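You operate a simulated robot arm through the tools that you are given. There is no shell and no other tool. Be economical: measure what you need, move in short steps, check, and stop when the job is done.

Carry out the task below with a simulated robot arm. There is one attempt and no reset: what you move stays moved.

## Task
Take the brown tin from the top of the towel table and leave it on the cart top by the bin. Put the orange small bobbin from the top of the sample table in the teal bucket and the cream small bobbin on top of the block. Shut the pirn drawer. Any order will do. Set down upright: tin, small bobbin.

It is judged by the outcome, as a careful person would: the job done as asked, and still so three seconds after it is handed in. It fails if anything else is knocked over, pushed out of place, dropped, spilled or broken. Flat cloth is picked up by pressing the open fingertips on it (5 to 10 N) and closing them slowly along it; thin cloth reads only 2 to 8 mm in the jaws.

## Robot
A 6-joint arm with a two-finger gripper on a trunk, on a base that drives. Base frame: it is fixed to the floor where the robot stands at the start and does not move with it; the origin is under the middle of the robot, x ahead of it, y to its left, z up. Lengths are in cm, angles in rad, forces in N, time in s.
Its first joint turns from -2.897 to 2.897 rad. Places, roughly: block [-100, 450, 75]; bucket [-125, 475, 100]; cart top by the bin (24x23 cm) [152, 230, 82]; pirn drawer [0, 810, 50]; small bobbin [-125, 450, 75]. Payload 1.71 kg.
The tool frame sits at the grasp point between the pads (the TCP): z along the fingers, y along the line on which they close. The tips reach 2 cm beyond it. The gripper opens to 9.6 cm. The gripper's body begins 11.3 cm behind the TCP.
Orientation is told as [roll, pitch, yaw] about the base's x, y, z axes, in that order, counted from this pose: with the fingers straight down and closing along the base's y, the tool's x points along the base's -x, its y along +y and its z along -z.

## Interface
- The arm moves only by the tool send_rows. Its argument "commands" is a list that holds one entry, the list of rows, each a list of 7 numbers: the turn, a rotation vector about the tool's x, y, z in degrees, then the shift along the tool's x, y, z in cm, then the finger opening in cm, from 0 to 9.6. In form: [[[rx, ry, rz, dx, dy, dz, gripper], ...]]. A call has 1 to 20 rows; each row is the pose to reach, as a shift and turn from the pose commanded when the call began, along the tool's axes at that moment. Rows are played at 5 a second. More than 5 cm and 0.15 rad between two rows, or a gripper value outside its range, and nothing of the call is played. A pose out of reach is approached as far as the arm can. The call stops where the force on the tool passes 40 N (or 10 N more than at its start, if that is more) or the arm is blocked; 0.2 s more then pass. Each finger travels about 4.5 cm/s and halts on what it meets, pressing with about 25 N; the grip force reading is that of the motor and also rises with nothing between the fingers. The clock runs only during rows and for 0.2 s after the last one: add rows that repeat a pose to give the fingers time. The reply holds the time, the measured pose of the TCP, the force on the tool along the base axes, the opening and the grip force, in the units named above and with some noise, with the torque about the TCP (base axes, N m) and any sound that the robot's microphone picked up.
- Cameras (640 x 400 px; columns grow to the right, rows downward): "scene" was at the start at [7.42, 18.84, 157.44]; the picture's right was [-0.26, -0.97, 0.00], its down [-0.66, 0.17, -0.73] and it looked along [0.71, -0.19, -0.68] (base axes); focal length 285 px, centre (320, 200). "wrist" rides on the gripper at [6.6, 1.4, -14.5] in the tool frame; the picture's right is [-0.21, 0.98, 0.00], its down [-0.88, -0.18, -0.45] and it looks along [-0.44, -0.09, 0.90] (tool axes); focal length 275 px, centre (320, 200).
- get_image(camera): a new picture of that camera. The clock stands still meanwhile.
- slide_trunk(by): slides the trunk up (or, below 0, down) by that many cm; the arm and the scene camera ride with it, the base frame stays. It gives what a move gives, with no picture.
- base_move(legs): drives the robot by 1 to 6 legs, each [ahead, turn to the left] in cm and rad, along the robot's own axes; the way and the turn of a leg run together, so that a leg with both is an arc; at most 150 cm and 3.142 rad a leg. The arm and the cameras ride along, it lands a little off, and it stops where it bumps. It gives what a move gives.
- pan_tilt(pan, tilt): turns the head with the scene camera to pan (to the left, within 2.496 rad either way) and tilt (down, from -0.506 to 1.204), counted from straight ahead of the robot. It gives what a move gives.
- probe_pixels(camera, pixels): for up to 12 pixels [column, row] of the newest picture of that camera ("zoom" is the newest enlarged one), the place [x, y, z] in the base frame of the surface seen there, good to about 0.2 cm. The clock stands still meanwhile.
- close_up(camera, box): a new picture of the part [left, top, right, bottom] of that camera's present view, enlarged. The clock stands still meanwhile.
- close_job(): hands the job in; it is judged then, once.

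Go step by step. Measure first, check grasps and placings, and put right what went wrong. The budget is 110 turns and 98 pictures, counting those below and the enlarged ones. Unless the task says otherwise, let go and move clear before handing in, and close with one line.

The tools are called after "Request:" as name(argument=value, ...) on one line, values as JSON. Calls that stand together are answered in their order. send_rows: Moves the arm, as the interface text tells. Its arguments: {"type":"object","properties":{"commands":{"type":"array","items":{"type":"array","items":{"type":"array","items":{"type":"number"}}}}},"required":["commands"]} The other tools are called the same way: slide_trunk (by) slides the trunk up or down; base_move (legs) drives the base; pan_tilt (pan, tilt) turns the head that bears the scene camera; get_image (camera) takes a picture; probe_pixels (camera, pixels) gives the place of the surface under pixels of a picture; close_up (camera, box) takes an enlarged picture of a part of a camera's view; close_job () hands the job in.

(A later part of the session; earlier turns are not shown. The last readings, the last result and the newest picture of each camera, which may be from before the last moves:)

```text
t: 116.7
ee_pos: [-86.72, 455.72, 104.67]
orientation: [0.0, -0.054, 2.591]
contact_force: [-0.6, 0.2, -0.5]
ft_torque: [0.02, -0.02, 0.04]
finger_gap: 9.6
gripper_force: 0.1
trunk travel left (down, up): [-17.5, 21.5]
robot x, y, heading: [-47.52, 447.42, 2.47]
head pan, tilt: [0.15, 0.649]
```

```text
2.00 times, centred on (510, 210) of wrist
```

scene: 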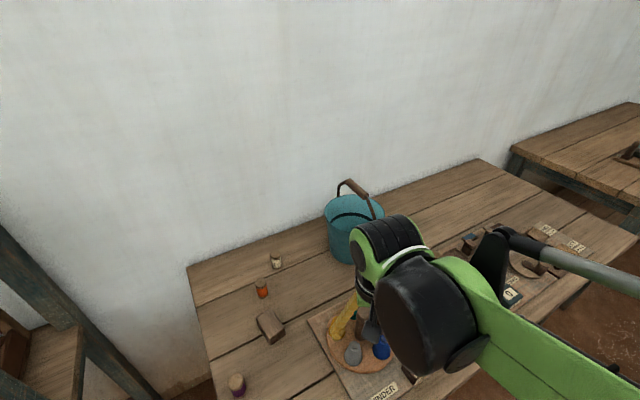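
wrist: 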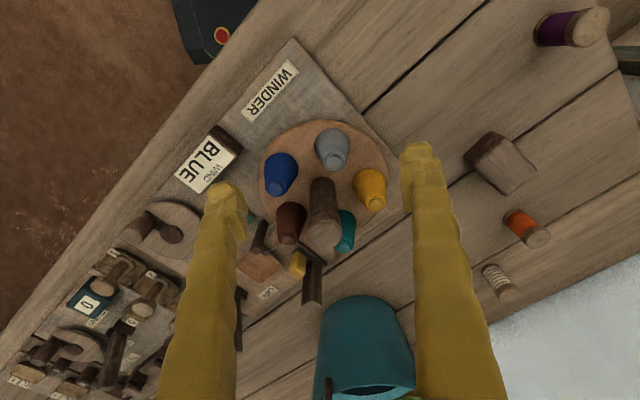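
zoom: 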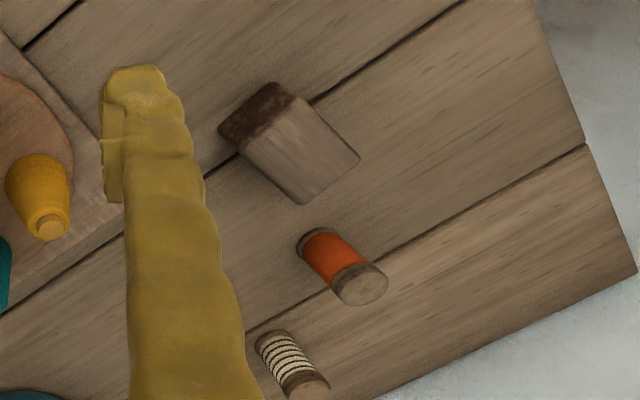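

Both bobbins are about 3.1 cm across and 5.8 cm tall, with the orange at (-122.7,446.4) and the cream at (-130.2,454.2). I'll probe the block top.

Request:
probe_pixels(camera="zoom", pixels=[[300, 150], [243, 150], [300, 100], [355, 160], [305, 200], [225, 128], [270, 88], [340, 290], [310, 385]])

Request:
probe_pixels(camera="scene", pixels=[[272, 328], [258, 318], [275, 338], [286, 330], [268, 315], [340, 218], [352, 215], [349, 205], [340, 195], [355, 187]])

```text
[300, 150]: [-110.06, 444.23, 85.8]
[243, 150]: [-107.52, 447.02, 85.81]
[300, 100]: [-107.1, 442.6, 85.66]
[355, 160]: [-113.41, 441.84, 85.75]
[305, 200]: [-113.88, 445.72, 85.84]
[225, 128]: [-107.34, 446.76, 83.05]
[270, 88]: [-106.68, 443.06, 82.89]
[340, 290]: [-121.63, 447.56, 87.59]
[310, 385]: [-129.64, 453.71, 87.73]
```

```text
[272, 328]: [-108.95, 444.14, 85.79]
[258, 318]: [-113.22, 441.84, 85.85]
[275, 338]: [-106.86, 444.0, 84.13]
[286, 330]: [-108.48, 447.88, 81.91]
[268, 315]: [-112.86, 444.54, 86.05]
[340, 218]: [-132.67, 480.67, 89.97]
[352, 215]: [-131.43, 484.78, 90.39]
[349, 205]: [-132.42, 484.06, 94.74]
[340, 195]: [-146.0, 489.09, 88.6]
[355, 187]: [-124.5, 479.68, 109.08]
```

The block top is at z 85.8, centred at (-110.4,444.2) and about 6.5×4.5. I'll move above the orange bobbin, levelling the tool.

Request:
send_rows(commands=[[[0, 1.5, 0, -3, 3, 0, 8], [0, 3.1, 0, -6, 6, 0, 6.5], [0, 3.1, 0, -9, 9, 0, 6], [0, 3.1, 0, -12, 12.3, 0, 6], [0, 3.1, 0, -15, 15.5, 0, 6], [0, 3.1, 0, -18, 18.6, 0, 6], [0, 3.1, 0, -21, 21.8, 0, 6], [0, 3.1, 0, -23.5, 24.5, 0, 6], [0, 3.1, 0, -25.8, 26.8, 0, 6], [0, 3.1, 0, -25.8, 26.8, 0, 6], [0, 3.1, 0, -25.8, 26.8, 0, 6]]])

Request:
get_image(camera="wrist")

```text
t: 119.1
ee_pos: [-124.0, 447.55, 104.97]
orientation: [0.002, 0.018, 2.592]
contact_force: [0.3, -0.7, -0.6]
ft_torque: [0.02, -0.02, 0.03]
finger_gap: 6.01
gripper_force: 0.2
trunk travel left (down, up): [-17.5, 21.5]
robot x, y, heading: [-47.56, 447.4, 2.469]
head pan, tilt: [0.15, 0.649]
```

```text
65 pictures are left
```

wrist: 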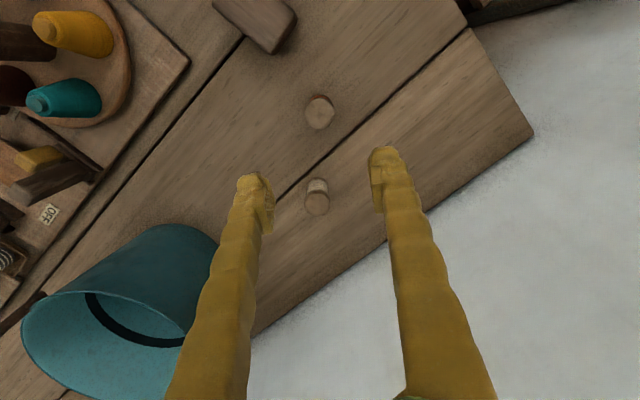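

The tool reads (-124.0,447.55), and the orange sits at (319,112) in the wrist view. I'll correct 1.7 back and descend to z≈91.

Request:
send_rows(commands=[[[0, -0.5, 0, 1.0, 0.2, 1, 6], [0, -1, 0, 1.7, 0.3, 4, 6], [0, -1, 0, 1.7, 0.3, 8, 6], [0, -1, 0, 1.7, 0.3, 11.5, 6], [0, -1, 0, 1.7, 0.3, 13.5, 6], [0, -1, 0, 1.7, 0.3, 13.5, 6]]])

Request:
get_image(camera="wrist")

```text
t: 120.5
ee_pos: [-122.56, 446.1, 91.54]
orientation: [0.002, -0.001, 2.591]
contact_force: [0.5, -0.7, 0.2]
ft_torque: [0.0, -0.03, -0.02]
finger_gap: 5.96
gripper_force: 0.1
trunk travel left (down, up): [-17.5, 21.5]
robot x, y, heading: [-47.32, 447.63, 2.467]
head pan, tilt: [0.15, 0.649]
```

```text
64 pictures are left
```

wrist: 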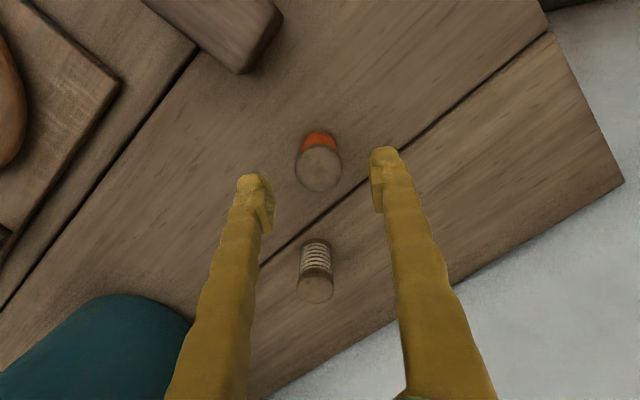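

It's centred on the orange bobbin. I'll descend 5 cm and close.

Request:
send_rows(commands=[[[0, 0, 0, 0, 0.15, 2, 6], [0, 0, 0, 0, 0.15, 4, 6], [0, 0, 0, 0, 0.15, 5, 6], [0, 0, 0, 0, 0.15, 5, 6], [0, 0, 0, 0, 0.15, 5, 5], [0, 0, 0, 0, 0.15, 5, 4], [0, 0, 0, 0, 0.15, 5, 2.6], [0, 0, 0, 0, 0.15, 5, 2], [0, 0, 0, 0, 0.15, 5, 2]]])

Request:
get_image(camera="wrist")

```text
t: 122.5
ee_pos: [-122.58, 445.91, 86.59]
orientation: [0.0, -0.001, 2.592]
contact_force: [0.8, -0.1, -0.5]
ft_torque: [-0.01, -0.02, -0.02]
finger_gap: 3.06
gripper_force: 25.0
trunk travel left (down, up): [-17.5, 21.5]
robot x, y, heading: [-47.52, 447.66, 2.473]
head pan, tilt: [0.15, 0.649]
```

```text
63 pictures are left
```

wrist: 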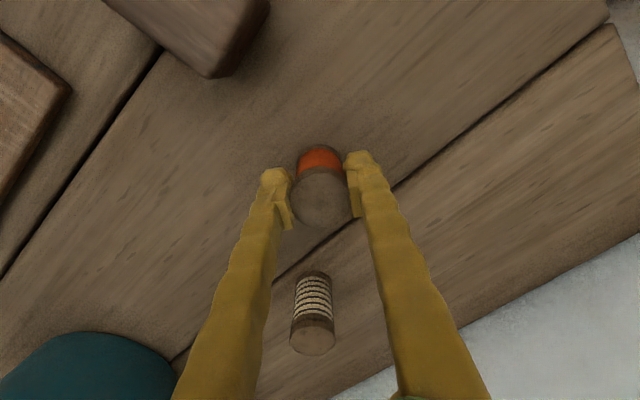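

Gripped at 3.06 cm. I'll lift to z≈106, then look at the bucket's handle and interior.

Request:
send_rows(commands=[[[0, 0, 0, 0, 0, -2, 2], [0, 0, 0, 0, 0, -6, 2], [0, 0, 0, 0, 0, -10.5, 2], [0, 0, 0, 0, 0, -15, 2], [0, 0, 0, 0, 0, -19.5, 2], [0, 0, 0, 0, 0, -19.5, 2]]])

Request:
get_image(camera="wrist")

Request:
close_up(camera="scene", box=[300, 160, 410, 280])

```text
t: 123.9
ee_pos: [-122.73, 446.13, 106.03]
orientation: [0.002, -0.001, 2.59]
contact_force: [0.0, -0.8, -0.3]
ft_torque: [0.02, 0.03, 0.0]
finger_gap: 3.05
gripper_force: 25.2
trunk travel left (down, up): [-17.5, 21.5]
robot x, y, heading: [-47.39, 447.67, 2.468]
head pan, tilt: [0.15, 0.649]
```

```text
62 pictures are left
```

wrist: 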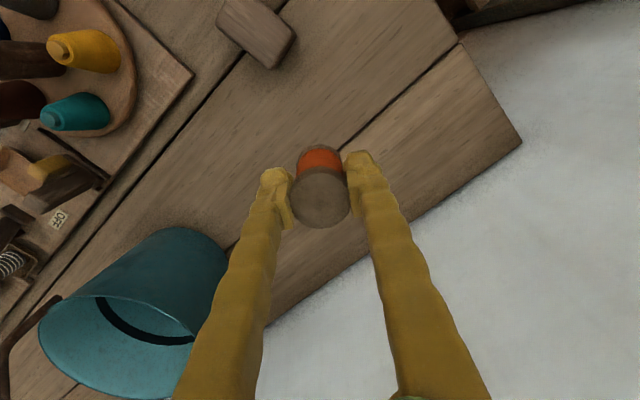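

```text
3.33 times, centred on (355, 220) of scene
```

zoom: 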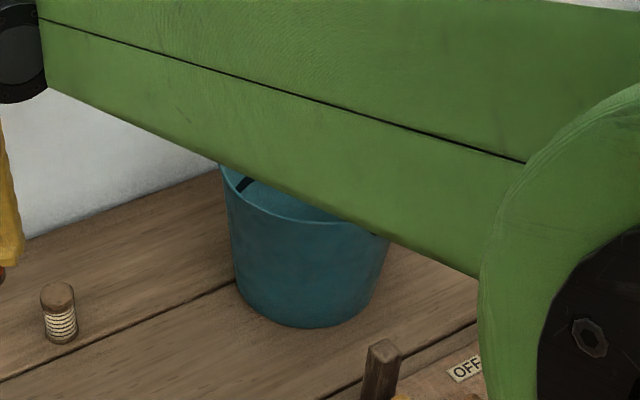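

The wrist view shows the rim around (40–190, 296–395) with a handle root near (52,300). I'll probe the rim, interior and handle.

Request:
probe_pixels(camera="wrist", pixels=[[42, 330], [60, 303], [90, 295], [130, 297], [165, 308], [188, 325], [100, 390], [60, 370], [45, 303], [10, 350], [150, 330], [130, 370]])

Request:
close_up(camera="wrist", box=[0, 200, 280, 400])

```text
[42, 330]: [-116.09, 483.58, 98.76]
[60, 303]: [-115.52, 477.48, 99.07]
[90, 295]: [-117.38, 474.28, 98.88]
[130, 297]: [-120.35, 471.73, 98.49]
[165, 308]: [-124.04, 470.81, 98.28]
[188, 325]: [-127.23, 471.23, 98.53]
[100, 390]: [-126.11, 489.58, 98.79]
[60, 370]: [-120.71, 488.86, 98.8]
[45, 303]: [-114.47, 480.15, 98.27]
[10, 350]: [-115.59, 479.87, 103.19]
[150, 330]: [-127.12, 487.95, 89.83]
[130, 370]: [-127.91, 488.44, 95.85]
```

```text
2.00 times, centred on (140, 300) of wrist
```

zoom: 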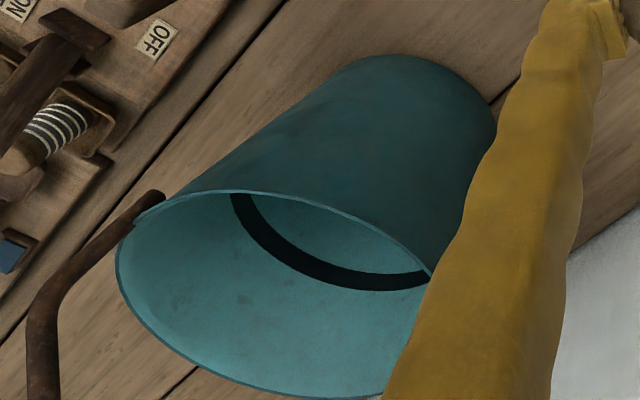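

The bucket rim centre is about (-124.7,480.3) with radius 9.5 at z 98.7, and the handle stands in the plane y≈480 along x. I'll insert on the -y side with tool x pointing to -y, so first I yaw the tool to 1.57.

Request:
send_rows(commands=[[[0, 0, 7.3, 0, 0, 0, 2], [0, 0, 14.6, 0, 0, 0, 2], [0, 0, 21.9, 0, 0, 0, 2], [0, 0, 29.2, 0, 0, 0, 2], [0, 0, 36.5, 0, 0, 0, 2], [0, 0, 43.8, 0, 0, 0, 2], [0, 0, 51.1, 0, 0, 0, 2], [0, 0, 58.4, 0, 0, 0, 2], [0, 0, 58.4, 0, 0, 0, 2]]])

Request:
get_image(camera="wrist")

Request:
get_image(camera="scene")

```text
t: 125.9
ee_pos: [-122.65, 446.03, 106.18]
orientation: [0.002, 0.002, 1.569]
contact_force: [-0.6, -0.6, 0.2]
ft_torque: [-0.01, -0.02, 0.01]
finger_gap: 3.06
gripper_force: 25.3
trunk travel left (down, up): [-17.5, 21.5]
robot x, y, heading: [-47.2, 447.4, 2.47]
head pan, tilt: [0.15, 0.649]
```

```text
59 pictures are left
```

wrist: 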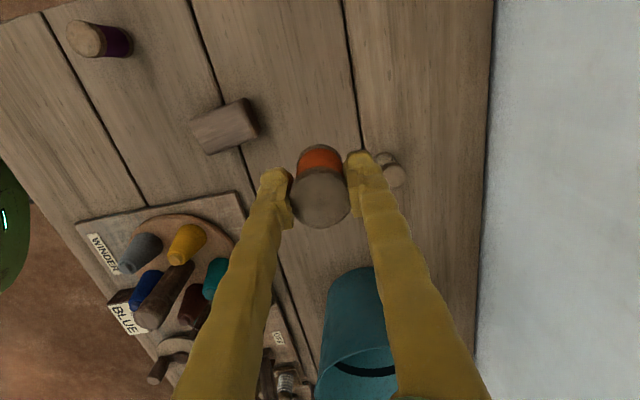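

```text
58 pictures are left
```

scene: 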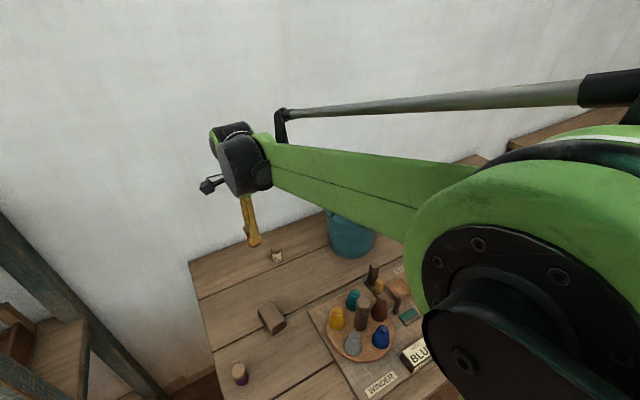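

The yaw is fine. Before inserting I need the wrist's size relative to the handle, so I'll probe the wrist surfaces.

Request:
close_up(camera="scene", box=[190, 110, 310, 260])

Request:
probe_pixels(camera="zoom", pixels=[[240, 120], [300, 150], [350, 150], [250, 200], [310, 215], [200, 130], [290, 235], [275, 100], [345, 200], [180, 200]])

```text
2.67 times, centred on (250, 185) of scene
```

zoom: 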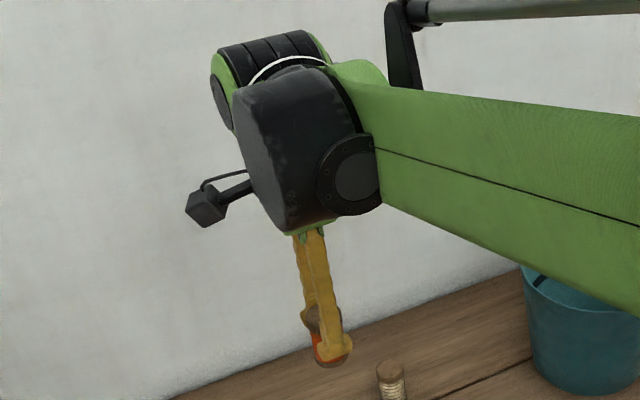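

```text
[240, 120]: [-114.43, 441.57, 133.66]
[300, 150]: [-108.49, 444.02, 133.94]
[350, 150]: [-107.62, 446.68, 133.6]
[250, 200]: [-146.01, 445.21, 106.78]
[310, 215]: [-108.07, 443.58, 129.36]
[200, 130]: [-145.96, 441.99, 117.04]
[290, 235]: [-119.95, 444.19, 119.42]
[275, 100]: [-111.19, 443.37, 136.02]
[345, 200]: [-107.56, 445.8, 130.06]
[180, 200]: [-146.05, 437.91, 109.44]
```

The wrist housing (about ±5 cm from TCP+17 up) would come close to the handle unless the tool leans. I'll set the bobbin back on the table and regrip it higher, with the tool tilted 12° toward -y so the bobbin stays upright.

Request:
send_rows(commands=[[[0, 0, 0, 0, 0, 5, 2], [0, 0, 0, 0, 0, 10, 2], [0, 0, 0, 0, 0, 15, 2], [0, 0, 0, 0, 0, 18, 2], [0, 0, 0, 0, 0, 19.2, 2], [0, 0, 0, 0, 0, 19.5, 2], [0, 0, 0, 0, 0, 19.5, 2], [0, 0, 0, 0, 0, 19.5, 3.4], [0, 0, 0, 0, 0, 19.5, 4.5], [0, 0, 0, 0, 0, 19.5, 4.5], [0, -6, 0, 0, 0, 19.1, 4.5], [0, -12, 0, 0, 0, 18.8, 4.5], [0, -12, 0, 0, 0, 18.8, 4.5]]])

Request:
get_image(camera="wrist")

Request:
close_up(camera="scene", box=[220, 210, 320, 300])

```text
t: 128.7
ee_pos: [-122.69, 445.98, 87.39]
orientation: [0.0, -0.209, 1.57]
contact_force: [0.1, -0.3, 0.4]
ft_torque: [0.04, -0.01, 0.01]
finger_gap: 4.53
gripper_force: 0.0
trunk travel left (down, up): [-17.5, 21.5]
robot x, y, heading: [-47.56, 447.3, 2.469]
head pan, tilt: [0.15, 0.649]
```

```text
56 pictures are left
```

wrist: 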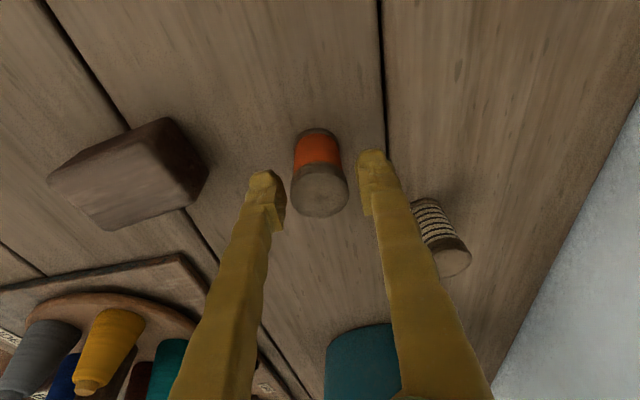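

```text
4.44 times, centred on (270, 255) of scene
```

zoom: 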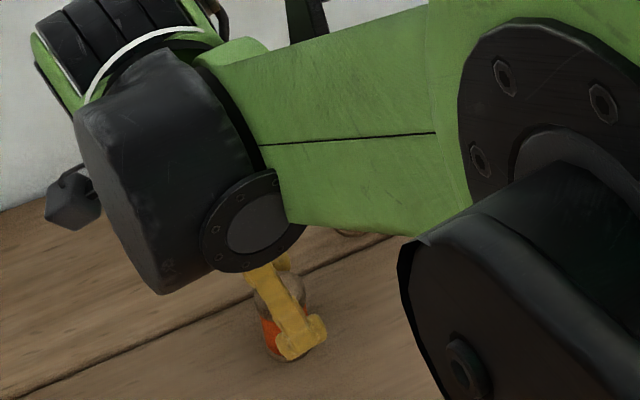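

The bobbin stands upright between the fingers. I'll close and lift vertically 19 cm.

Request:
send_rows(commands=[[[0, 0, 0, 0, 0, 0, 3.6], [0, 0, 0, 0, 0, 0, 2], [0, 0, 0, 0, 0, 0, 2], [0, 0, 0, 0, 0, 0, 2], [0, 0, 0, -0.41, 0, -1.96, 2], [0, 0, 0, -1.24, 0, -5.87, 2], [0, 0, 0, -2.18, 0, -10.3, 2], [0, 0, 0, -3.1, 0, -14.7, 2], [0, 0, 0, -3.94, 0, -18.58, 2], [0, 0, 0, -3.94, 0, -18.58, 2]]])

Request:
get_image(camera="wrist")

```text
t: 130.9
ee_pos: [-122.66, 446.1, 106.38]
orientation: [0.003, -0.211, 1.57]
contact_force: [0.3, 0.8, -0.1]
ft_torque: [-0.03, -0.01, 0.02]
finger_gap: 2.99
gripper_force: 25.0
trunk travel left (down, up): [-17.5, 21.5]
robot x, y, heading: [-47.23, 447.57, 2.469]
head pan, tilt: [0.15, 0.649]
```

```text
54 pictures are left
```

wrist: 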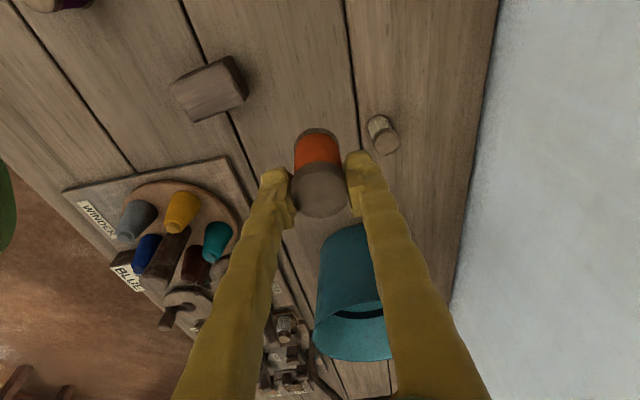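

The regrip is good (2.99). I'll move over the near half of the bucket, toward (-124.7,475.8), slightly higher.

Request:
send_rows(commands=[[[0, 0, 0, -0.3, 0, -1.47, 2], [0, 0, 0, -4.5, 0.4, -0.6, 2], [0, 0, 0, -9, 0.8, 0.4, 2], [0, 0, 0, -13.5, 1.2, 1.3, 2], [0, 0, 0, -18, 1.6, 2.3, 2], [0, 0, 0, -22.5, 2.05, 3.2, 2], [0, 0, 0, -26.5, 2.05, 4.1, 2], [0, 0, 0, -29.36, 2.05, 4.69, 2], [0, 0, 0, -29.36, 2.05, 4.69, 2]]])

Request:
get_image(camera="wrist")

Request:
get_image(camera="scene")

```text
t: 132.9
ee_pos: [-124.66, 475.84, 107.85]
orientation: [0.002, -0.208, 1.571]
contact_force: [0.6, -0.7, -1.1]
ft_torque: [0.01, -0.03, 0.02]
finger_gap: 3.0
gripper_force: 24.9
trunk travel left (down, up): [-17.5, 21.5]
robot x, y, heading: [-47.31, 447.66, 2.464]
head pan, tilt: [0.15, 0.649]
```

```text
53 pictures are left
```

wrist: 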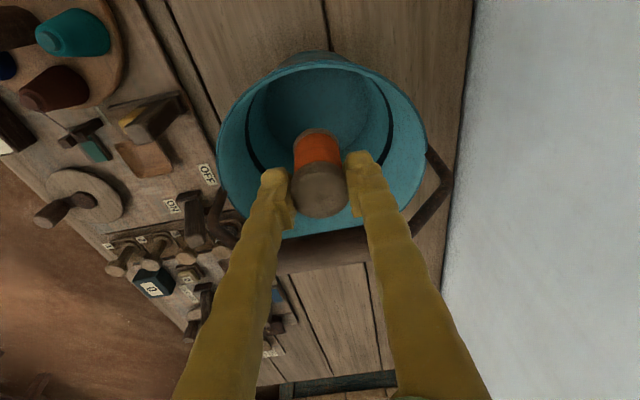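

```text
52 pictures are left
```

scene: 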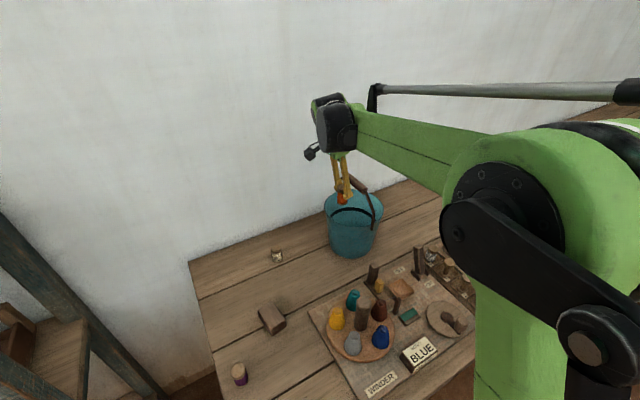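

The bobbin is above the bucket interior, with the wooden handle grip seen behind the fingers at (335,252). I'll probe the floor and the handle.

Request:
probe_pixels(camera="wrist", pixels=[[320, 100], [290, 105], [350, 105], [320, 75], [320, 66], [335, 240], [335, 265], [310, 255], [300, 232], [440, 190], [320, 195]])

Request:
close_up(camera="scene", box=[290, 80, 410, 270])

```text
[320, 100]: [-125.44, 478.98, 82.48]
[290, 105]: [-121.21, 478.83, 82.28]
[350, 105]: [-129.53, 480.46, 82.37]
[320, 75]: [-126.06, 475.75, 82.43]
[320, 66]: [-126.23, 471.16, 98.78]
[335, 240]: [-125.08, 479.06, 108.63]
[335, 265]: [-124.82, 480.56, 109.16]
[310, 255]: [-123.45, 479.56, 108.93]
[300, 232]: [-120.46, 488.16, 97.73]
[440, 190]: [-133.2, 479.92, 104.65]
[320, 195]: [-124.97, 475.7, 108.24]
```

```text
2.11 times, centred on (350, 175) of scene
```

zoom: 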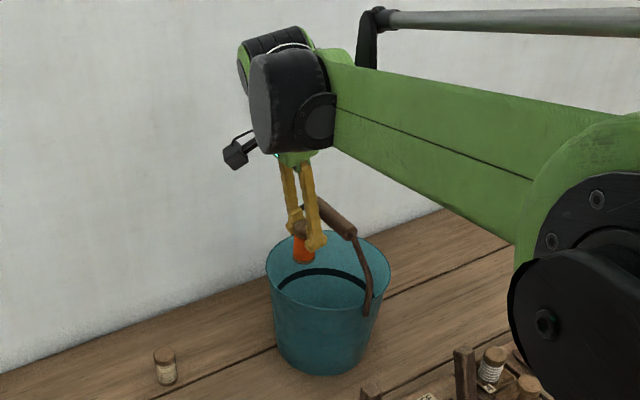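

The floor is at 82.4, so I need to lower about 19.6 cm. I'll shift 1.1 toward +y so the body clears the rim, and lower 14 cm first.

Request:
send_rows(commands=[[[0, 0, 0, -1.13, 0, 0.24, 2], [0, 0, 0, -0.5, 0, 3.2, 2], [0, 0, 0, 0.1, 0, 6.1, 2], [0, 0, 0, 0.75, 0, 9.1, 2], [0, 0, 0, 1.37, 0, 12, 2], [0, 0, 0, 1.78, 0, 13.93, 2], [0, 0, 0, 1.78, 0, 13.93, 2]]])

Request:
get_image(camera="wrist")

Request:
close_up(camera="scene", box=[290, 120, 410, 270])

```text
t: 134.5
ee_pos: [-124.92, 476.75, 93.79]
orientation: [0.002, -0.206, 1.571]
contact_force: [0.4, 0.4, -0.7]
ft_torque: [0.02, -0.01, 0.01]
finger_gap: 2.96
gripper_force: 24.7
trunk travel left (down, up): [-17.5, 21.5]
robot x, y, heading: [-47.28, 447.46, 2.466]
head pan, tilt: [0.15, 0.649]
```

```text
50 pictures are left
```

wrist: 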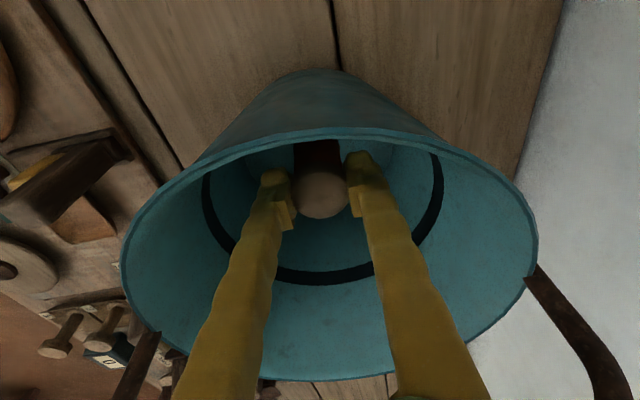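

```text
2.67 times, centred on (350, 195) of scene
```

zoom: 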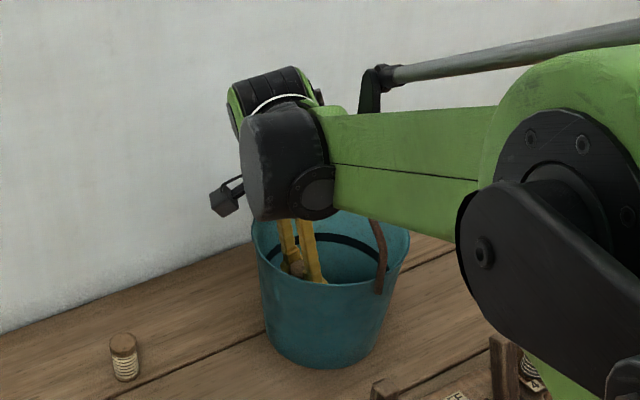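

The clearances look good with no contact. I'll lower the remaining 5.4 cm slowly.

Request:
send_rows(commands=[[[0, 0, 0, 0.3, 0, 1.5, 2], [0, 0, 0, 0.62, 0, 3, 2], [0, 0, 0, 0.9, 0, 4.2, 2], [0, 0, 0, 1.05, 0, 4.9, 2], [0, 0, 0, 1.12, 0, 5.3, 2], [0, 0, 0, 1.12, 0, 5.3, 2]]])

Request:
get_image(camera="wrist")

Request:
probe_pixels(camera="wrist", pixels=[[320, 195], [320, 185], [320, 205]])

```text
t: 135.9
ee_pos: [-124.76, 476.75, 88.39]
orientation: [0.003, -0.207, 1.572]
contact_force: [0.5, 0.2, -0.1]
ft_torque: [0.0, 0.0, 0.02]
finger_gap: 3.0
gripper_force: 24.4
trunk travel left (down, up): [-17.5, 21.5]
robot x, y, heading: [-47.13, 447.28, 2.474]
head pan, tilt: [0.15, 0.649]
```

```text
48 pictures are left
```

wrist: 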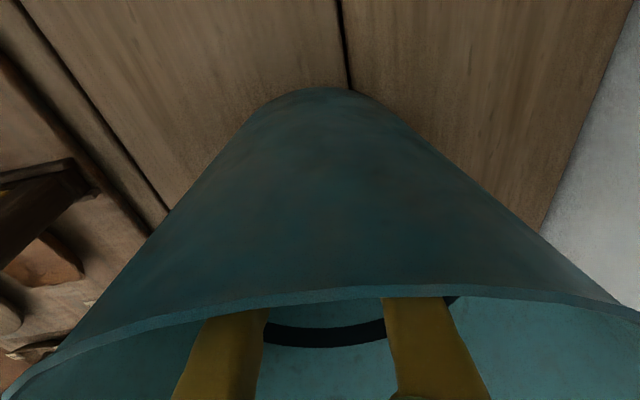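

```text
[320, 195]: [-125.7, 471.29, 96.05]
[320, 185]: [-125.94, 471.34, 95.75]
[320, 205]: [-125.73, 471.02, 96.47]
```

The bobbin's bottom is about 0.5 cm above the bucket floor, with no contact so far. I'll lower 0.5 more.

Request:
send_rows(commands=[[[0, 0, 0, 0.05, 0, 0.25, 2], [0, 0, 0, 0.1, 0, 0.45, 2], [0, 0, 0, 0.11, 0, 0.55, 2], [0, 0, 0, 0.11, 0, 0.55, 2]]])

```text
t: 136.9
ee_pos: [-124.8, 476.95, 87.9]
orientation: [0.002, -0.208, 1.569]
contact_force: [-1.1, -0.9, 4.1]
ft_torque: [0.01, 0.05, -0.04]
finger_gap: 2.96
gripper_force: 24.6
trunk travel left (down, up): [-17.5, 21.5]
robot x, y, heading: [-47.5, 447.68, 2.47]
head pan, tilt: [0.15, 0.649]
```

A 4 N contact, so the bobbin touches the floor. I'll open gently and rise straight up.

Request:
send_rows(commands=[[[0, 0, 0, 0, 0, 0, 3.1], [0, 0, 0, 0, 0, 0, 3.6], [0, 0, 0, 0, 0, 0, 4.4], [0, 0, 0, 0, 0, 0, 4.8], [0, 0, 0, 0, 0, 0, 4.8], [0, 0, 0, -0.3, 0, -1.47, 4.8], [0, 0, 0, -0.93, 0, -4.4, 4.8], [0, 0, 0, -1.86, 0, -8.8, 4.8], [0, 0, 0, -2.7, 0, -12.7, 4.8], [0, 0, 0, -3.53, 0, -16.6, 4.8], [0, 0, 0, -4.15, 0, -19.6, 4.8], [0, 0, 0, -4.15, 0, -19.6, 4.8]]])

Request:
get_image(camera="wrist")

```text
t: 139.5
ee_pos: [-124.62, 476.96, 107.87]
orientation: [0.001, -0.208, 1.57]
contact_force: [0.0, 0.3, -0.5]
ft_torque: [-0.01, 0.01, 0.02]
finger_gap: 4.8
gripper_force: 0.1
trunk travel left (down, up): [-17.5, 21.5]
robot x, y, heading: [-47.07, 447.24, 2.473]
head pan, tilt: [0.15, 0.649]
```

```text
47 pictures are left
```

wrist: 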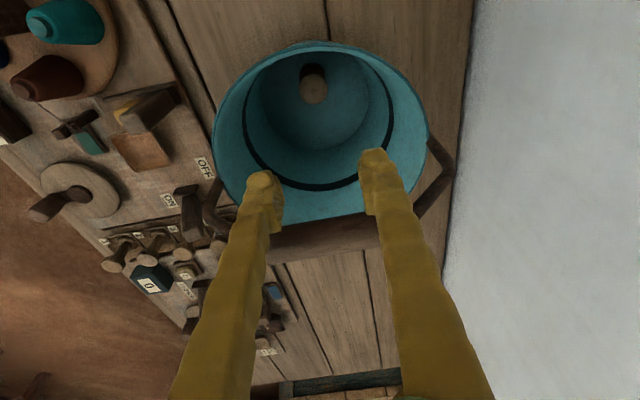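

The orange bobbin stands upright in the bucket (312,88). I'll move back toward -y over the cream bobbin, levelling the tool once clear.

Request:
send_rows(commands=[[[0, 0, 0, 4.4, 1, -0.93, 4.8], [0, 0, 0, 8.8, 2, -1.87, 4.8], [0, 0, 0, 13.2, 3.2, -2.8, 4.8], [0, 4, 0, 17.5, 4.4, -3.7, 4.8], [0, 8, 0, 20, 5.2, -4.3, 4.8], [0, 12, 0, 22.26, 5.58, -4.72, 4.8], [0, 12, 0, 22.26, 5.58, -4.72, 4.8], [0, 12, 0, 22.26, 5.58, -4.72, 4.8]]])

Request:
get_image(camera="wrist")

```text
t: 141.3
ee_pos: [-130.36, 454.28, 107.95]
orientation: [0.003, 0.002, 1.572]
contact_force: [-0.2, 0.3, -0.1]
ft_torque: [0.03, 0.02, -0.01]
finger_gap: 4.78
gripper_force: 0.0
trunk travel left (down, up): [-17.5, 21.5]
robot x, y, heading: [-47.03, 447.51, 2.469]
head pan, tilt: [0.15, 0.649]
```

```text
46 pictures are left
```

wrist: 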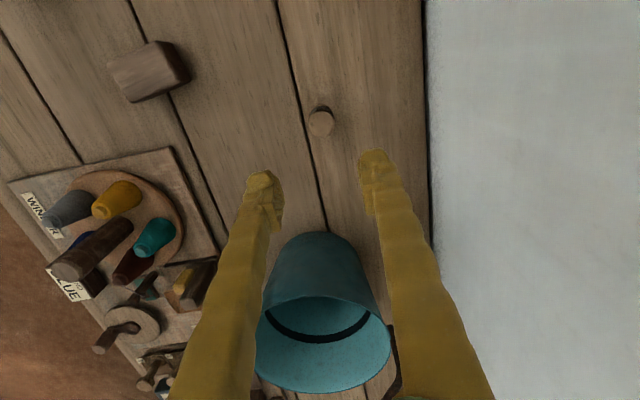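

It's directly above the cream bobbin. I'll descend to z≈86.7 and close.

Request:
send_rows(commands=[[[0, 0, 0, 0, -0.1, 4.5, 4.8], [0, 0, 0, 0, -0.1, 9, 4.8], [0, 0, 0, 0, -0.1, 13, 4.8], [0, 0, 0, 0, -0.1, 16, 4.8], [0, 0, 0, 0, -0.1, 18.5, 4.8], [0, 0, 0, 0, -0.1, 20.5, 4.8], [0, 0, 0, 0, -0.1, 21.2, 4.8], [0, 0, 0, 0, -0.1, 21.2, 4.8], [0, 0, 0, 0, -0.1, 21.2, 3.8], [0, 0, 0, 0, -0.1, 21.2, 2.5], [0, 0, 0, 0, -0.1, 21.2, 2], [0, 0, 0, 0, -0.1, 21.2, 2]]])

Request:
get_image(camera="wrist")

```text
t: 143.9
ee_pos: [-130.2, 453.99, 86.68]
orientation: [0.002, 0.002, 1.571]
contact_force: [-0.1, -0.1, 0.7]
ft_torque: [0.02, 0.02, -0.01]
finger_gap: 3.08
gripper_force: 25.0
trunk travel left (down, up): [-17.5, 21.5]
robot x, y, heading: [-47.35, 447.28, 2.472]
head pan, tilt: [0.15, 0.649]
```

```text
45 pictures are left
```

wrist: 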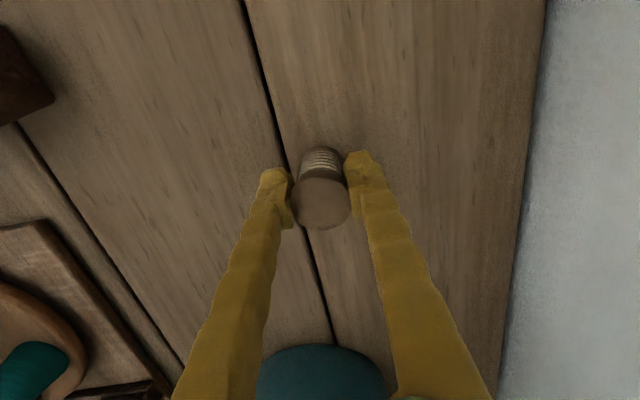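

Gripped at 3.08. I'll lift 10 cm and carry it above the block centre (-110.4,444.2).

Request:
send_rows(commands=[[[0, 0, 0, 0, 0, -2, 2], [0, 0, 0, 0, 0, -6, 2], [0, 0, 0, 0, 0, -10, 2], [0, 0, 0, 2, -4, -10, 2], [0, 0, 0, 4, -8, -10, 2], [0, 0, 0, 6, -12, -10, 2], [0, 0, 0, 8, -16, -10, 2], [0, 0, 0, 9.8, -19.8, -10, 2], [0, 0, 0, 9.8, -19.8, -10, 2], [0, 0, 0, 9.8, -19.8, -10, 2]]])

Request:
get_image(camera="wrist")

Request:
close_up(camera="scene", box=[220, 250, 340, 370])

```text
t: 146.1
ee_pos: [-110.5, 444.4, 96.69]
orientation: [0.002, 0.002, 1.57]
contact_force: [0.3, -0.6, -0.5]
ft_torque: [-0.03, 0.01, -0.03]
finger_gap: 3.08
gripper_force: 25.1
trunk travel left (down, up): [-17.5, 21.5]
robot x, y, heading: [-47.47, 447.53, 2.468]
head pan, tilt: [0.15, 0.649]
```

```text
44 pictures are left
```

wrist: 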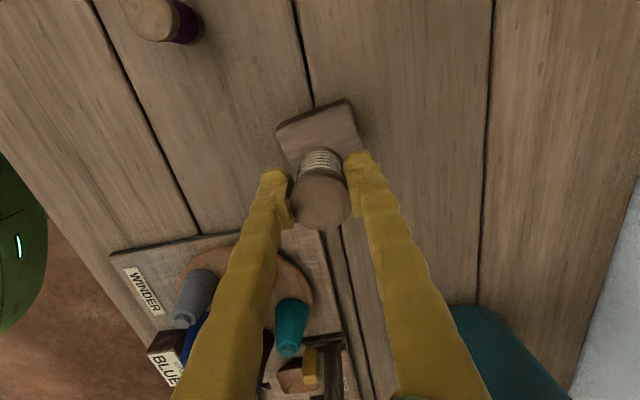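

```text
3.33 times, centred on (280, 310) of scene
```

zoom: 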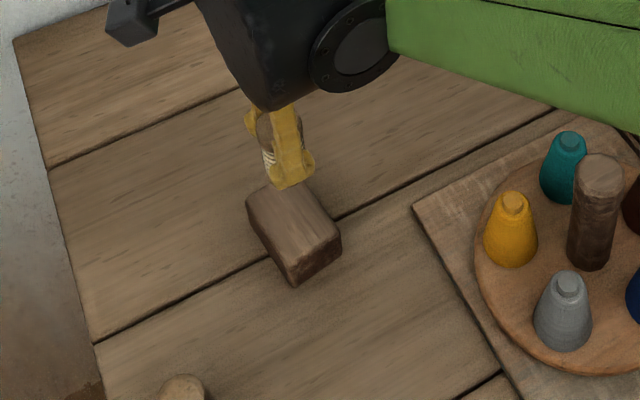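

I'll re-measure the block's top corners before setting down.

Request:
probe_pixels(camera="zoom", pixels=[[250, 200], [338, 234], [292, 262], [306, 192], [295, 225], [265, 225]])

Request:
probe_pixels(camera="wrist", pixels=[[282, 135], [348, 105], [358, 140], [290, 165], [320, 205], [320, 160]])

```text
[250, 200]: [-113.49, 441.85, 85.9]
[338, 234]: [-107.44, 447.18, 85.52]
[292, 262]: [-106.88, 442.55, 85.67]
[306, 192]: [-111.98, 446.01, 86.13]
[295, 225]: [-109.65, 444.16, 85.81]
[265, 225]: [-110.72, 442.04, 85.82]
```

```text
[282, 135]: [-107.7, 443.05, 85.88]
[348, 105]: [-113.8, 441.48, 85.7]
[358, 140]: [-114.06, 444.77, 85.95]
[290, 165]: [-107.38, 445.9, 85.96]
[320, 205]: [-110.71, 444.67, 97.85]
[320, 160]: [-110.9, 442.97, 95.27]
```

The block's centre is (-110.6,444.4), and the bobbin axis is right there. I'll lower about 6.2 cm to contact.

Request:
send_rows(commands=[[[0, 0, 0, 0, 0.05, 2, 2], [0, 0, 0, 0, 0.05, 4, 2], [0, 0, 0, 0, 0.05, 5.3, 2], [0, 0, 0, 0, 0.05, 5.8, 2], [0, 0, 0, 0, 0.05, 6.1, 2], [0, 0, 0, 0, 0.05, 6.1, 2]]])

Request:
close_up(camera="scene", box=[220, 260, 340, 360])

```text
t: 147.5
ee_pos: [-110.58, 444.38, 90.55]
orientation: [0.002, 0.002, 1.571]
contact_force: [0.7, -0.4, 1.4]
ft_torque: [-0.01, 0.0, 0.01]
finger_gap: 3.09
gripper_force: 24.9
trunk travel left (down, up): [-17.5, 21.5]
robot x, y, heading: [-46.93, 447.43, 2.467]
head pan, tilt: [0.15, 0.649]
```

```text
4.00 times, centred on (280, 310) of scene
```

zoom: 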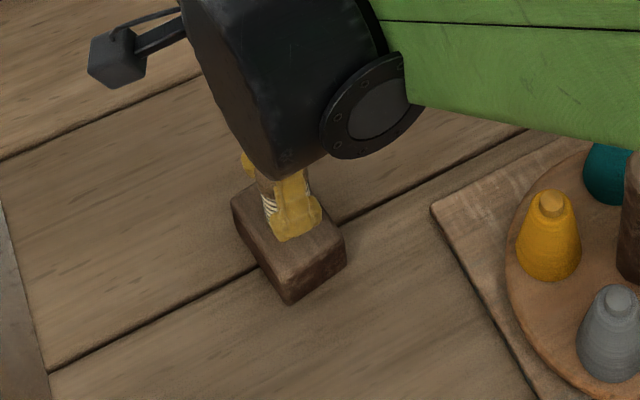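

Request:
send_rows(commands=[[[0, 0, 0, 0, 0, 0.1, 2], [0, 0, 0, 0, 0, 0.15, 2], [0, 0, 0, 0, 0, 0.15, 2]]])

```text
t: 148.3
ee_pos: [-110.43, 444.4, 90.6]
orientation: [0.002, 0.003, 1.571]
contact_force: [-7.2, 0.9, 27.1]
ft_torque: [0.05, 0.11, 0.0]
finger_gap: 3.09
gripper_force: 25.2
trunk travel left (down, up): [-17.5, 21.5]
robot x, y, heading: [-47.07, 447.32, 2.471]
head pan, tilt: [0.15, 0.649]
```

It's seated firmly (27 N). I'll ease back 0.15, open slowly and rise.

Request:
send_rows(commands=[[[0, 0, 0, 0, 0, -0.12, 2], [0, 0, 0, 0, 0, -0.12, 2.9], [0, 0, 0, 0, 0, -0.12, 3.4], [0, 0, 0, 0, 0, -0.12, 4], [0, 0, 0, 0, 0, -0.12, 4.8], [0, 0, 0, 0, 0, -0.12, 4.8], [0, 0, 0, 0, 0, -2, 4.8], [0, 0, 0, 0, 0, -5, 4.8], [0, 0, 0, 0, 0, -9, 4.8], [0, 0, 0, 0, 0, -13, 4.8], [0, 0, 0, 0, 0, -17, 4.8], [0, 0, 0, 0, 0, -17, 4.8]]])

Request:
get_image(camera="scene")

Request:
close_up(camera="scene", box=[220, 190, 400, 360])

```text
t: 150.9
ee_pos: [-110.35, 444.26, 107.47]
orientation: [0.002, 0.002, 1.571]
contact_force: [0.7, -0.2, -0.6]
ft_torque: [0.0, 0.01, -0.02]
finger_gap: 4.79
gripper_force: 0.1
trunk travel left (down, up): [-17.5, 21.5]
robot x, y, heading: [-47.45, 447.33, 2.47]
head pan, tilt: [0.15, 0.649]
```

```text
41 pictures are left
```

scene: 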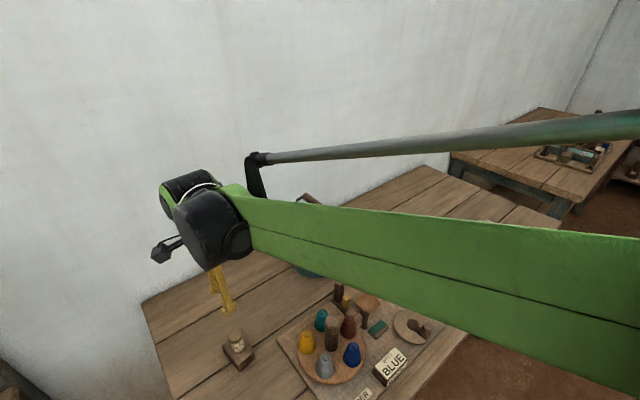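

```text
2.35 times, centred on (310, 275) of scene
```

zoom: 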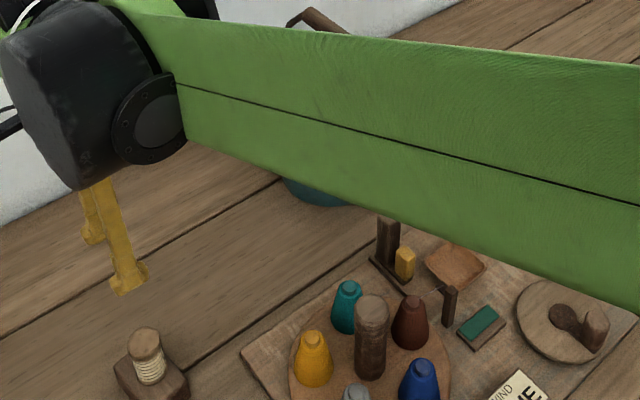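

The cream bobbin stands on the block, and the orange is in the bucket. I'll retract the arm to its carrying pose and then view the far end with the pirn drawer.

Request:
send_rows(commands=[[[0, 0, -5, -2.5, -3.5, 0, 4.8], [0, 0, -11, -5.5, -7, 0, 4.8], [0, 0, -17, -8.5, -10.5, 0, 4.8], [0, 0, -23, -11.5, -14, 0, 4.8], [0, 0, -29, -14.5, -17.5, 0, 4.8], [0, 0, -35, -17.5, -21, 0, 4.8], [0, 0, -41, -20.5, -24.5, 0, 4.8], [0, 0, -47, -24, -28, 0, 4.8], [0, 0, -51, -27, -31, 0, 4.8], [0, 0, -51, -27, -31, 0, 4.8]]])

Request:
base_move(legs=[[-25, 0], [0, -0.9]])

Request:
pan_tilt(pan=-0.1, tilt=0.35)

Request:
get_image(camera="scene")

```text
t: 153.1
ee_pos: [-79.55, 471.3, 107.24]
orientation: [0.003, -0.001, 2.46]
contact_force: [0.3, -0.2, 0.1]
ft_torque: [0.03, 0.02, -0.01]
finger_gap: 4.79
gripper_force: 0.0
trunk travel left (down, up): [-17.5, 21.5]
robot x, y, heading: [-47.65, 447.12, 2.47]
head pan, tilt: [0.15, 0.649]
```

```text
t: 158.8
ee_pos: [-29.02, 472.08, 107.23]
orientation: [0.003, 0.0, 1.556]
contact_force: [0.3, 0.1, -0.5]
ft_torque: [-0.01, 0.01, -0.02]
finger_gap: 4.82
gripper_force: 0.1
trunk travel left (down, up): [-17.5, 21.5]
robot x, y, heading: [-28.12, 431.79, 1.56]
head pan, tilt: [0.15, 0.649]
```

```text
t: 159.7
ee_pos: [-28.96, 471.28, 107.67]
orientation: [0.001, -0.007, 1.556]
contact_force: [0.2, -0.3, 1.1]
ft_torque: [0.0, -0.01, 0.0]
finger_gap: 4.8
gripper_force: 0.1
trunk travel left (down, up): [-17.5, 21.5]
robot x, y, heading: [-28.38, 431.97, 1.568]
head pan, tilt: [-0.099, 0.351]
```

```text
39 pictures are left
```

scene: 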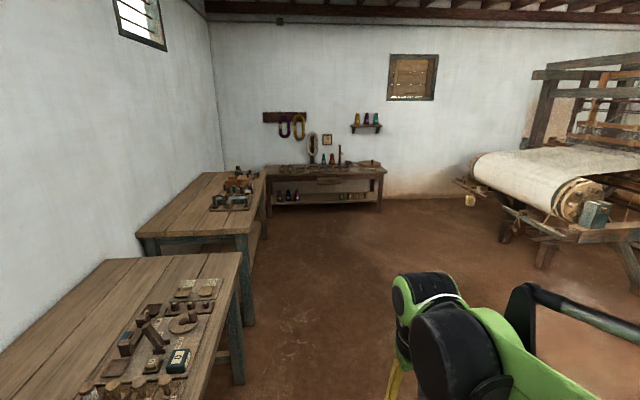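

The far bench is at (325,180). I'll take a close-up to find the pirn drawer.

Request:
close_up(camera="scene", box=[250, 130, 400, 220])

Request:
probe_pixels(camera="zoom", pixels=[[310, 215], [250, 215], [400, 212], [70, 185], [575, 165], [330, 192], [330, 250], [560, 330], [325, 245]])

```text
4.27 times, centred on (325, 175) of scene
```

zoom: 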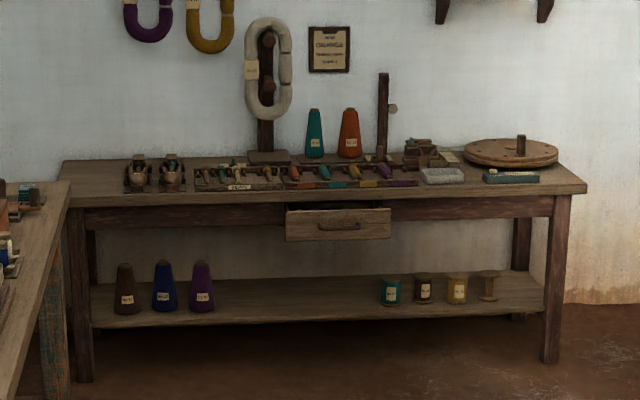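

```text
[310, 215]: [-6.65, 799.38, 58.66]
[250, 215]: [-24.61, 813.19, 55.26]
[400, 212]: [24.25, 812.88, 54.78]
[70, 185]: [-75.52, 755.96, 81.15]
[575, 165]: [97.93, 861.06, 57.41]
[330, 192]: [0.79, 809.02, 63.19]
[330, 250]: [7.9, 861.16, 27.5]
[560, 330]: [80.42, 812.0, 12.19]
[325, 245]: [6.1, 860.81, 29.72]
```

The pirn drawer's front is at y≈799, z≈48–58, x≈-12..20, while the bench rail is at y≈813, so it's about 14 cm open. I'll drive up the aisle to about y=725.

Request:
base_move(legs=[[0, -0.1], [150, 0], [143, 0], [0, 0.1]])

Request:
pan_tilt(pan=0.2, tilt=0.8)

Request:
get_image(camera="scene")

Request:
get_image(camera="wrist")

```text
t: 180.6
ee_pos: [5.9, 763.18, 108.06]
orientation: [0.001, -0.022, 1.537]
contact_force: [0.2, -0.5, -0.8]
ft_torque: [0.04, 0.0, -0.02]
finger_gap: 4.81
gripper_force: 0.1
trunk travel left (down, up): [-17.5, 21.5]
robot x, y, heading: [6.38, 725.03, 1.545]
head pan, tilt: [-0.099, 0.351]
```

```text
t: 181.5
ee_pos: [5.91, 763.42, 107.88]
orientation: [0.001, -0.015, 1.535]
contact_force: [-1.5, -0.9, -0.3]
ft_torque: [0.18, 0.0, -0.04]
finger_gap: 4.81
gripper_force: 0.2
trunk travel left (down, up): [-17.5, 21.5]
robot x, y, heading: [5.98, 725.45, 1.543]
head pan, tilt: [0.201, 0.799]
```

```text
37 pictures are left
```

scene: 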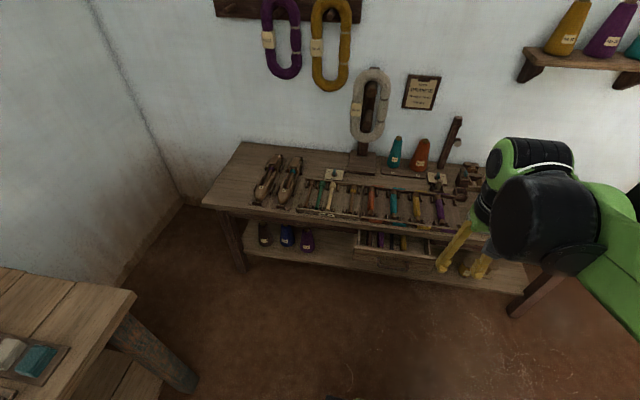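

```text
36 pictures are left
```

wrist: 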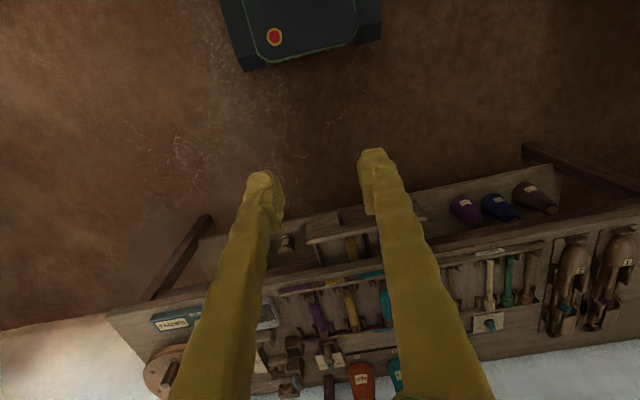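

The drawer is visible at scene (365–435, 230–275), behind the fingers. I'll zoom in to measure its face and handle.

Request:
close_up(camera="scene", box=[330, 200, 470, 290])

Request:
close_up(camera="wrist", box=[270, 190, 450, 290])

```text
4.44 times, centred on (400, 245) of scene
```

zoom: 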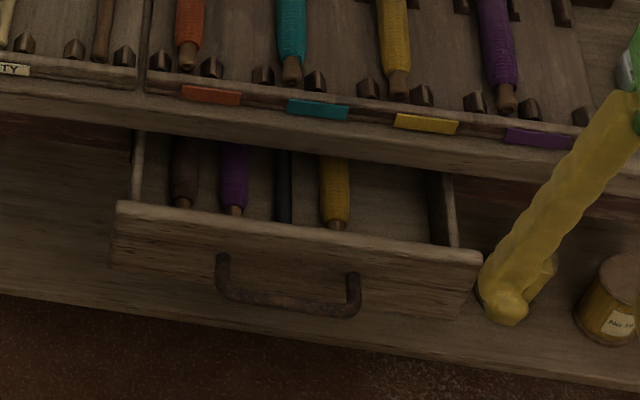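

```text
3.56 times, centred on (360, 240) of wrist
```

zoom: 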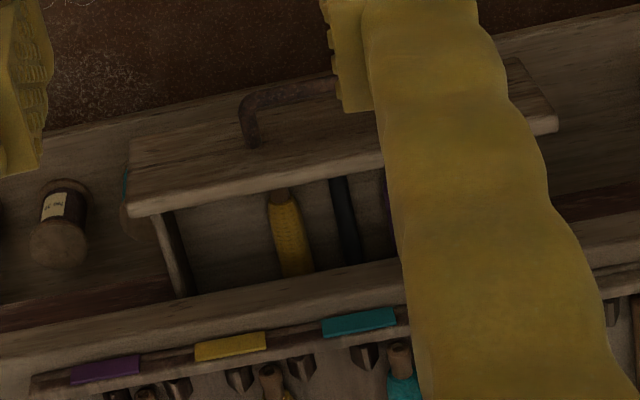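

Request:
probe_pixels(camera="zoom", pixels=[[140, 210], [260, 180], [550, 125], [180, 160], [200, 140], [250, 105], [250, 140], [320, 90], [230, 300], [240, 280], [80, 310], [520, 65]])

Request:
probe_pixels(camera="scene", pixels=[[358, 247], [434, 258], [380, 258], [390, 267], [408, 267], [365, 230], [420, 235], [345, 228]])

```text
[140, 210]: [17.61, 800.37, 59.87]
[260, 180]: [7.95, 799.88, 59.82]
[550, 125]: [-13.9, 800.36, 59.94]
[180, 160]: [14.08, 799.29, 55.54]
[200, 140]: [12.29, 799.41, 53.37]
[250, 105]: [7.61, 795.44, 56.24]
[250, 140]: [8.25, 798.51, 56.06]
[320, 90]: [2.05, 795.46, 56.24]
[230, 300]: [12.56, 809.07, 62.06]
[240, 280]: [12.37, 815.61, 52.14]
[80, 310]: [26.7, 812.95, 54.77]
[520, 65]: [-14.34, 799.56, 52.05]
```

```text
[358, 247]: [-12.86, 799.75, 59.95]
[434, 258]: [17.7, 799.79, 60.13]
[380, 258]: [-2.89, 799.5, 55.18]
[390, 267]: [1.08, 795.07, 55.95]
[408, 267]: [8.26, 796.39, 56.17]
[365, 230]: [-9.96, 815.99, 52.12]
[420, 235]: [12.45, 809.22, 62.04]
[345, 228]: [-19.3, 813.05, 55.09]
```

The handle bar is at y≈795.3, z≈56, x -3..8, the face front is at 799.4, and the bench top edge is at y 809, z 62. I'll push the handle with the tips leaning forward, so I drive 8 cm closer and lower the trunk.

Request:
base_move(legs=[[0, 0.03], [8, 0]])

Request:
slide_trunk(by=-17)

```text
t: 183.1
ee_pos: [4.86, 772.39, 107.67]
orientation: [0.003, -0.01, 1.568]
contact_force: [0.6, 0.2, -0.7]
ft_torque: [-0.02, -0.01, 0.02]
finger_gap: 4.77
gripper_force: 0.1
trunk travel left (down, up): [-17.5, 21.5]
robot x, y, heading: [6.08, 733.29, 1.577]
head pan, tilt: [0.201, 0.799]
```

```text
t: 185.1
ee_pos: [4.84, 774.06, 89.97]
orientation: [0.001, 0.007, 1.565]
contact_force: [-0.7, 0.8, 0.4]
ft_torque: [0.03, 0.03, -0.03]
finger_gap: 4.81
gripper_force: 0.1
trunk travel left (down, up): [-0.5, 38.5]
robot x, y, heading: [6.15, 733.59, 1.579]
head pan, tilt: [0.201, 0.799]
```

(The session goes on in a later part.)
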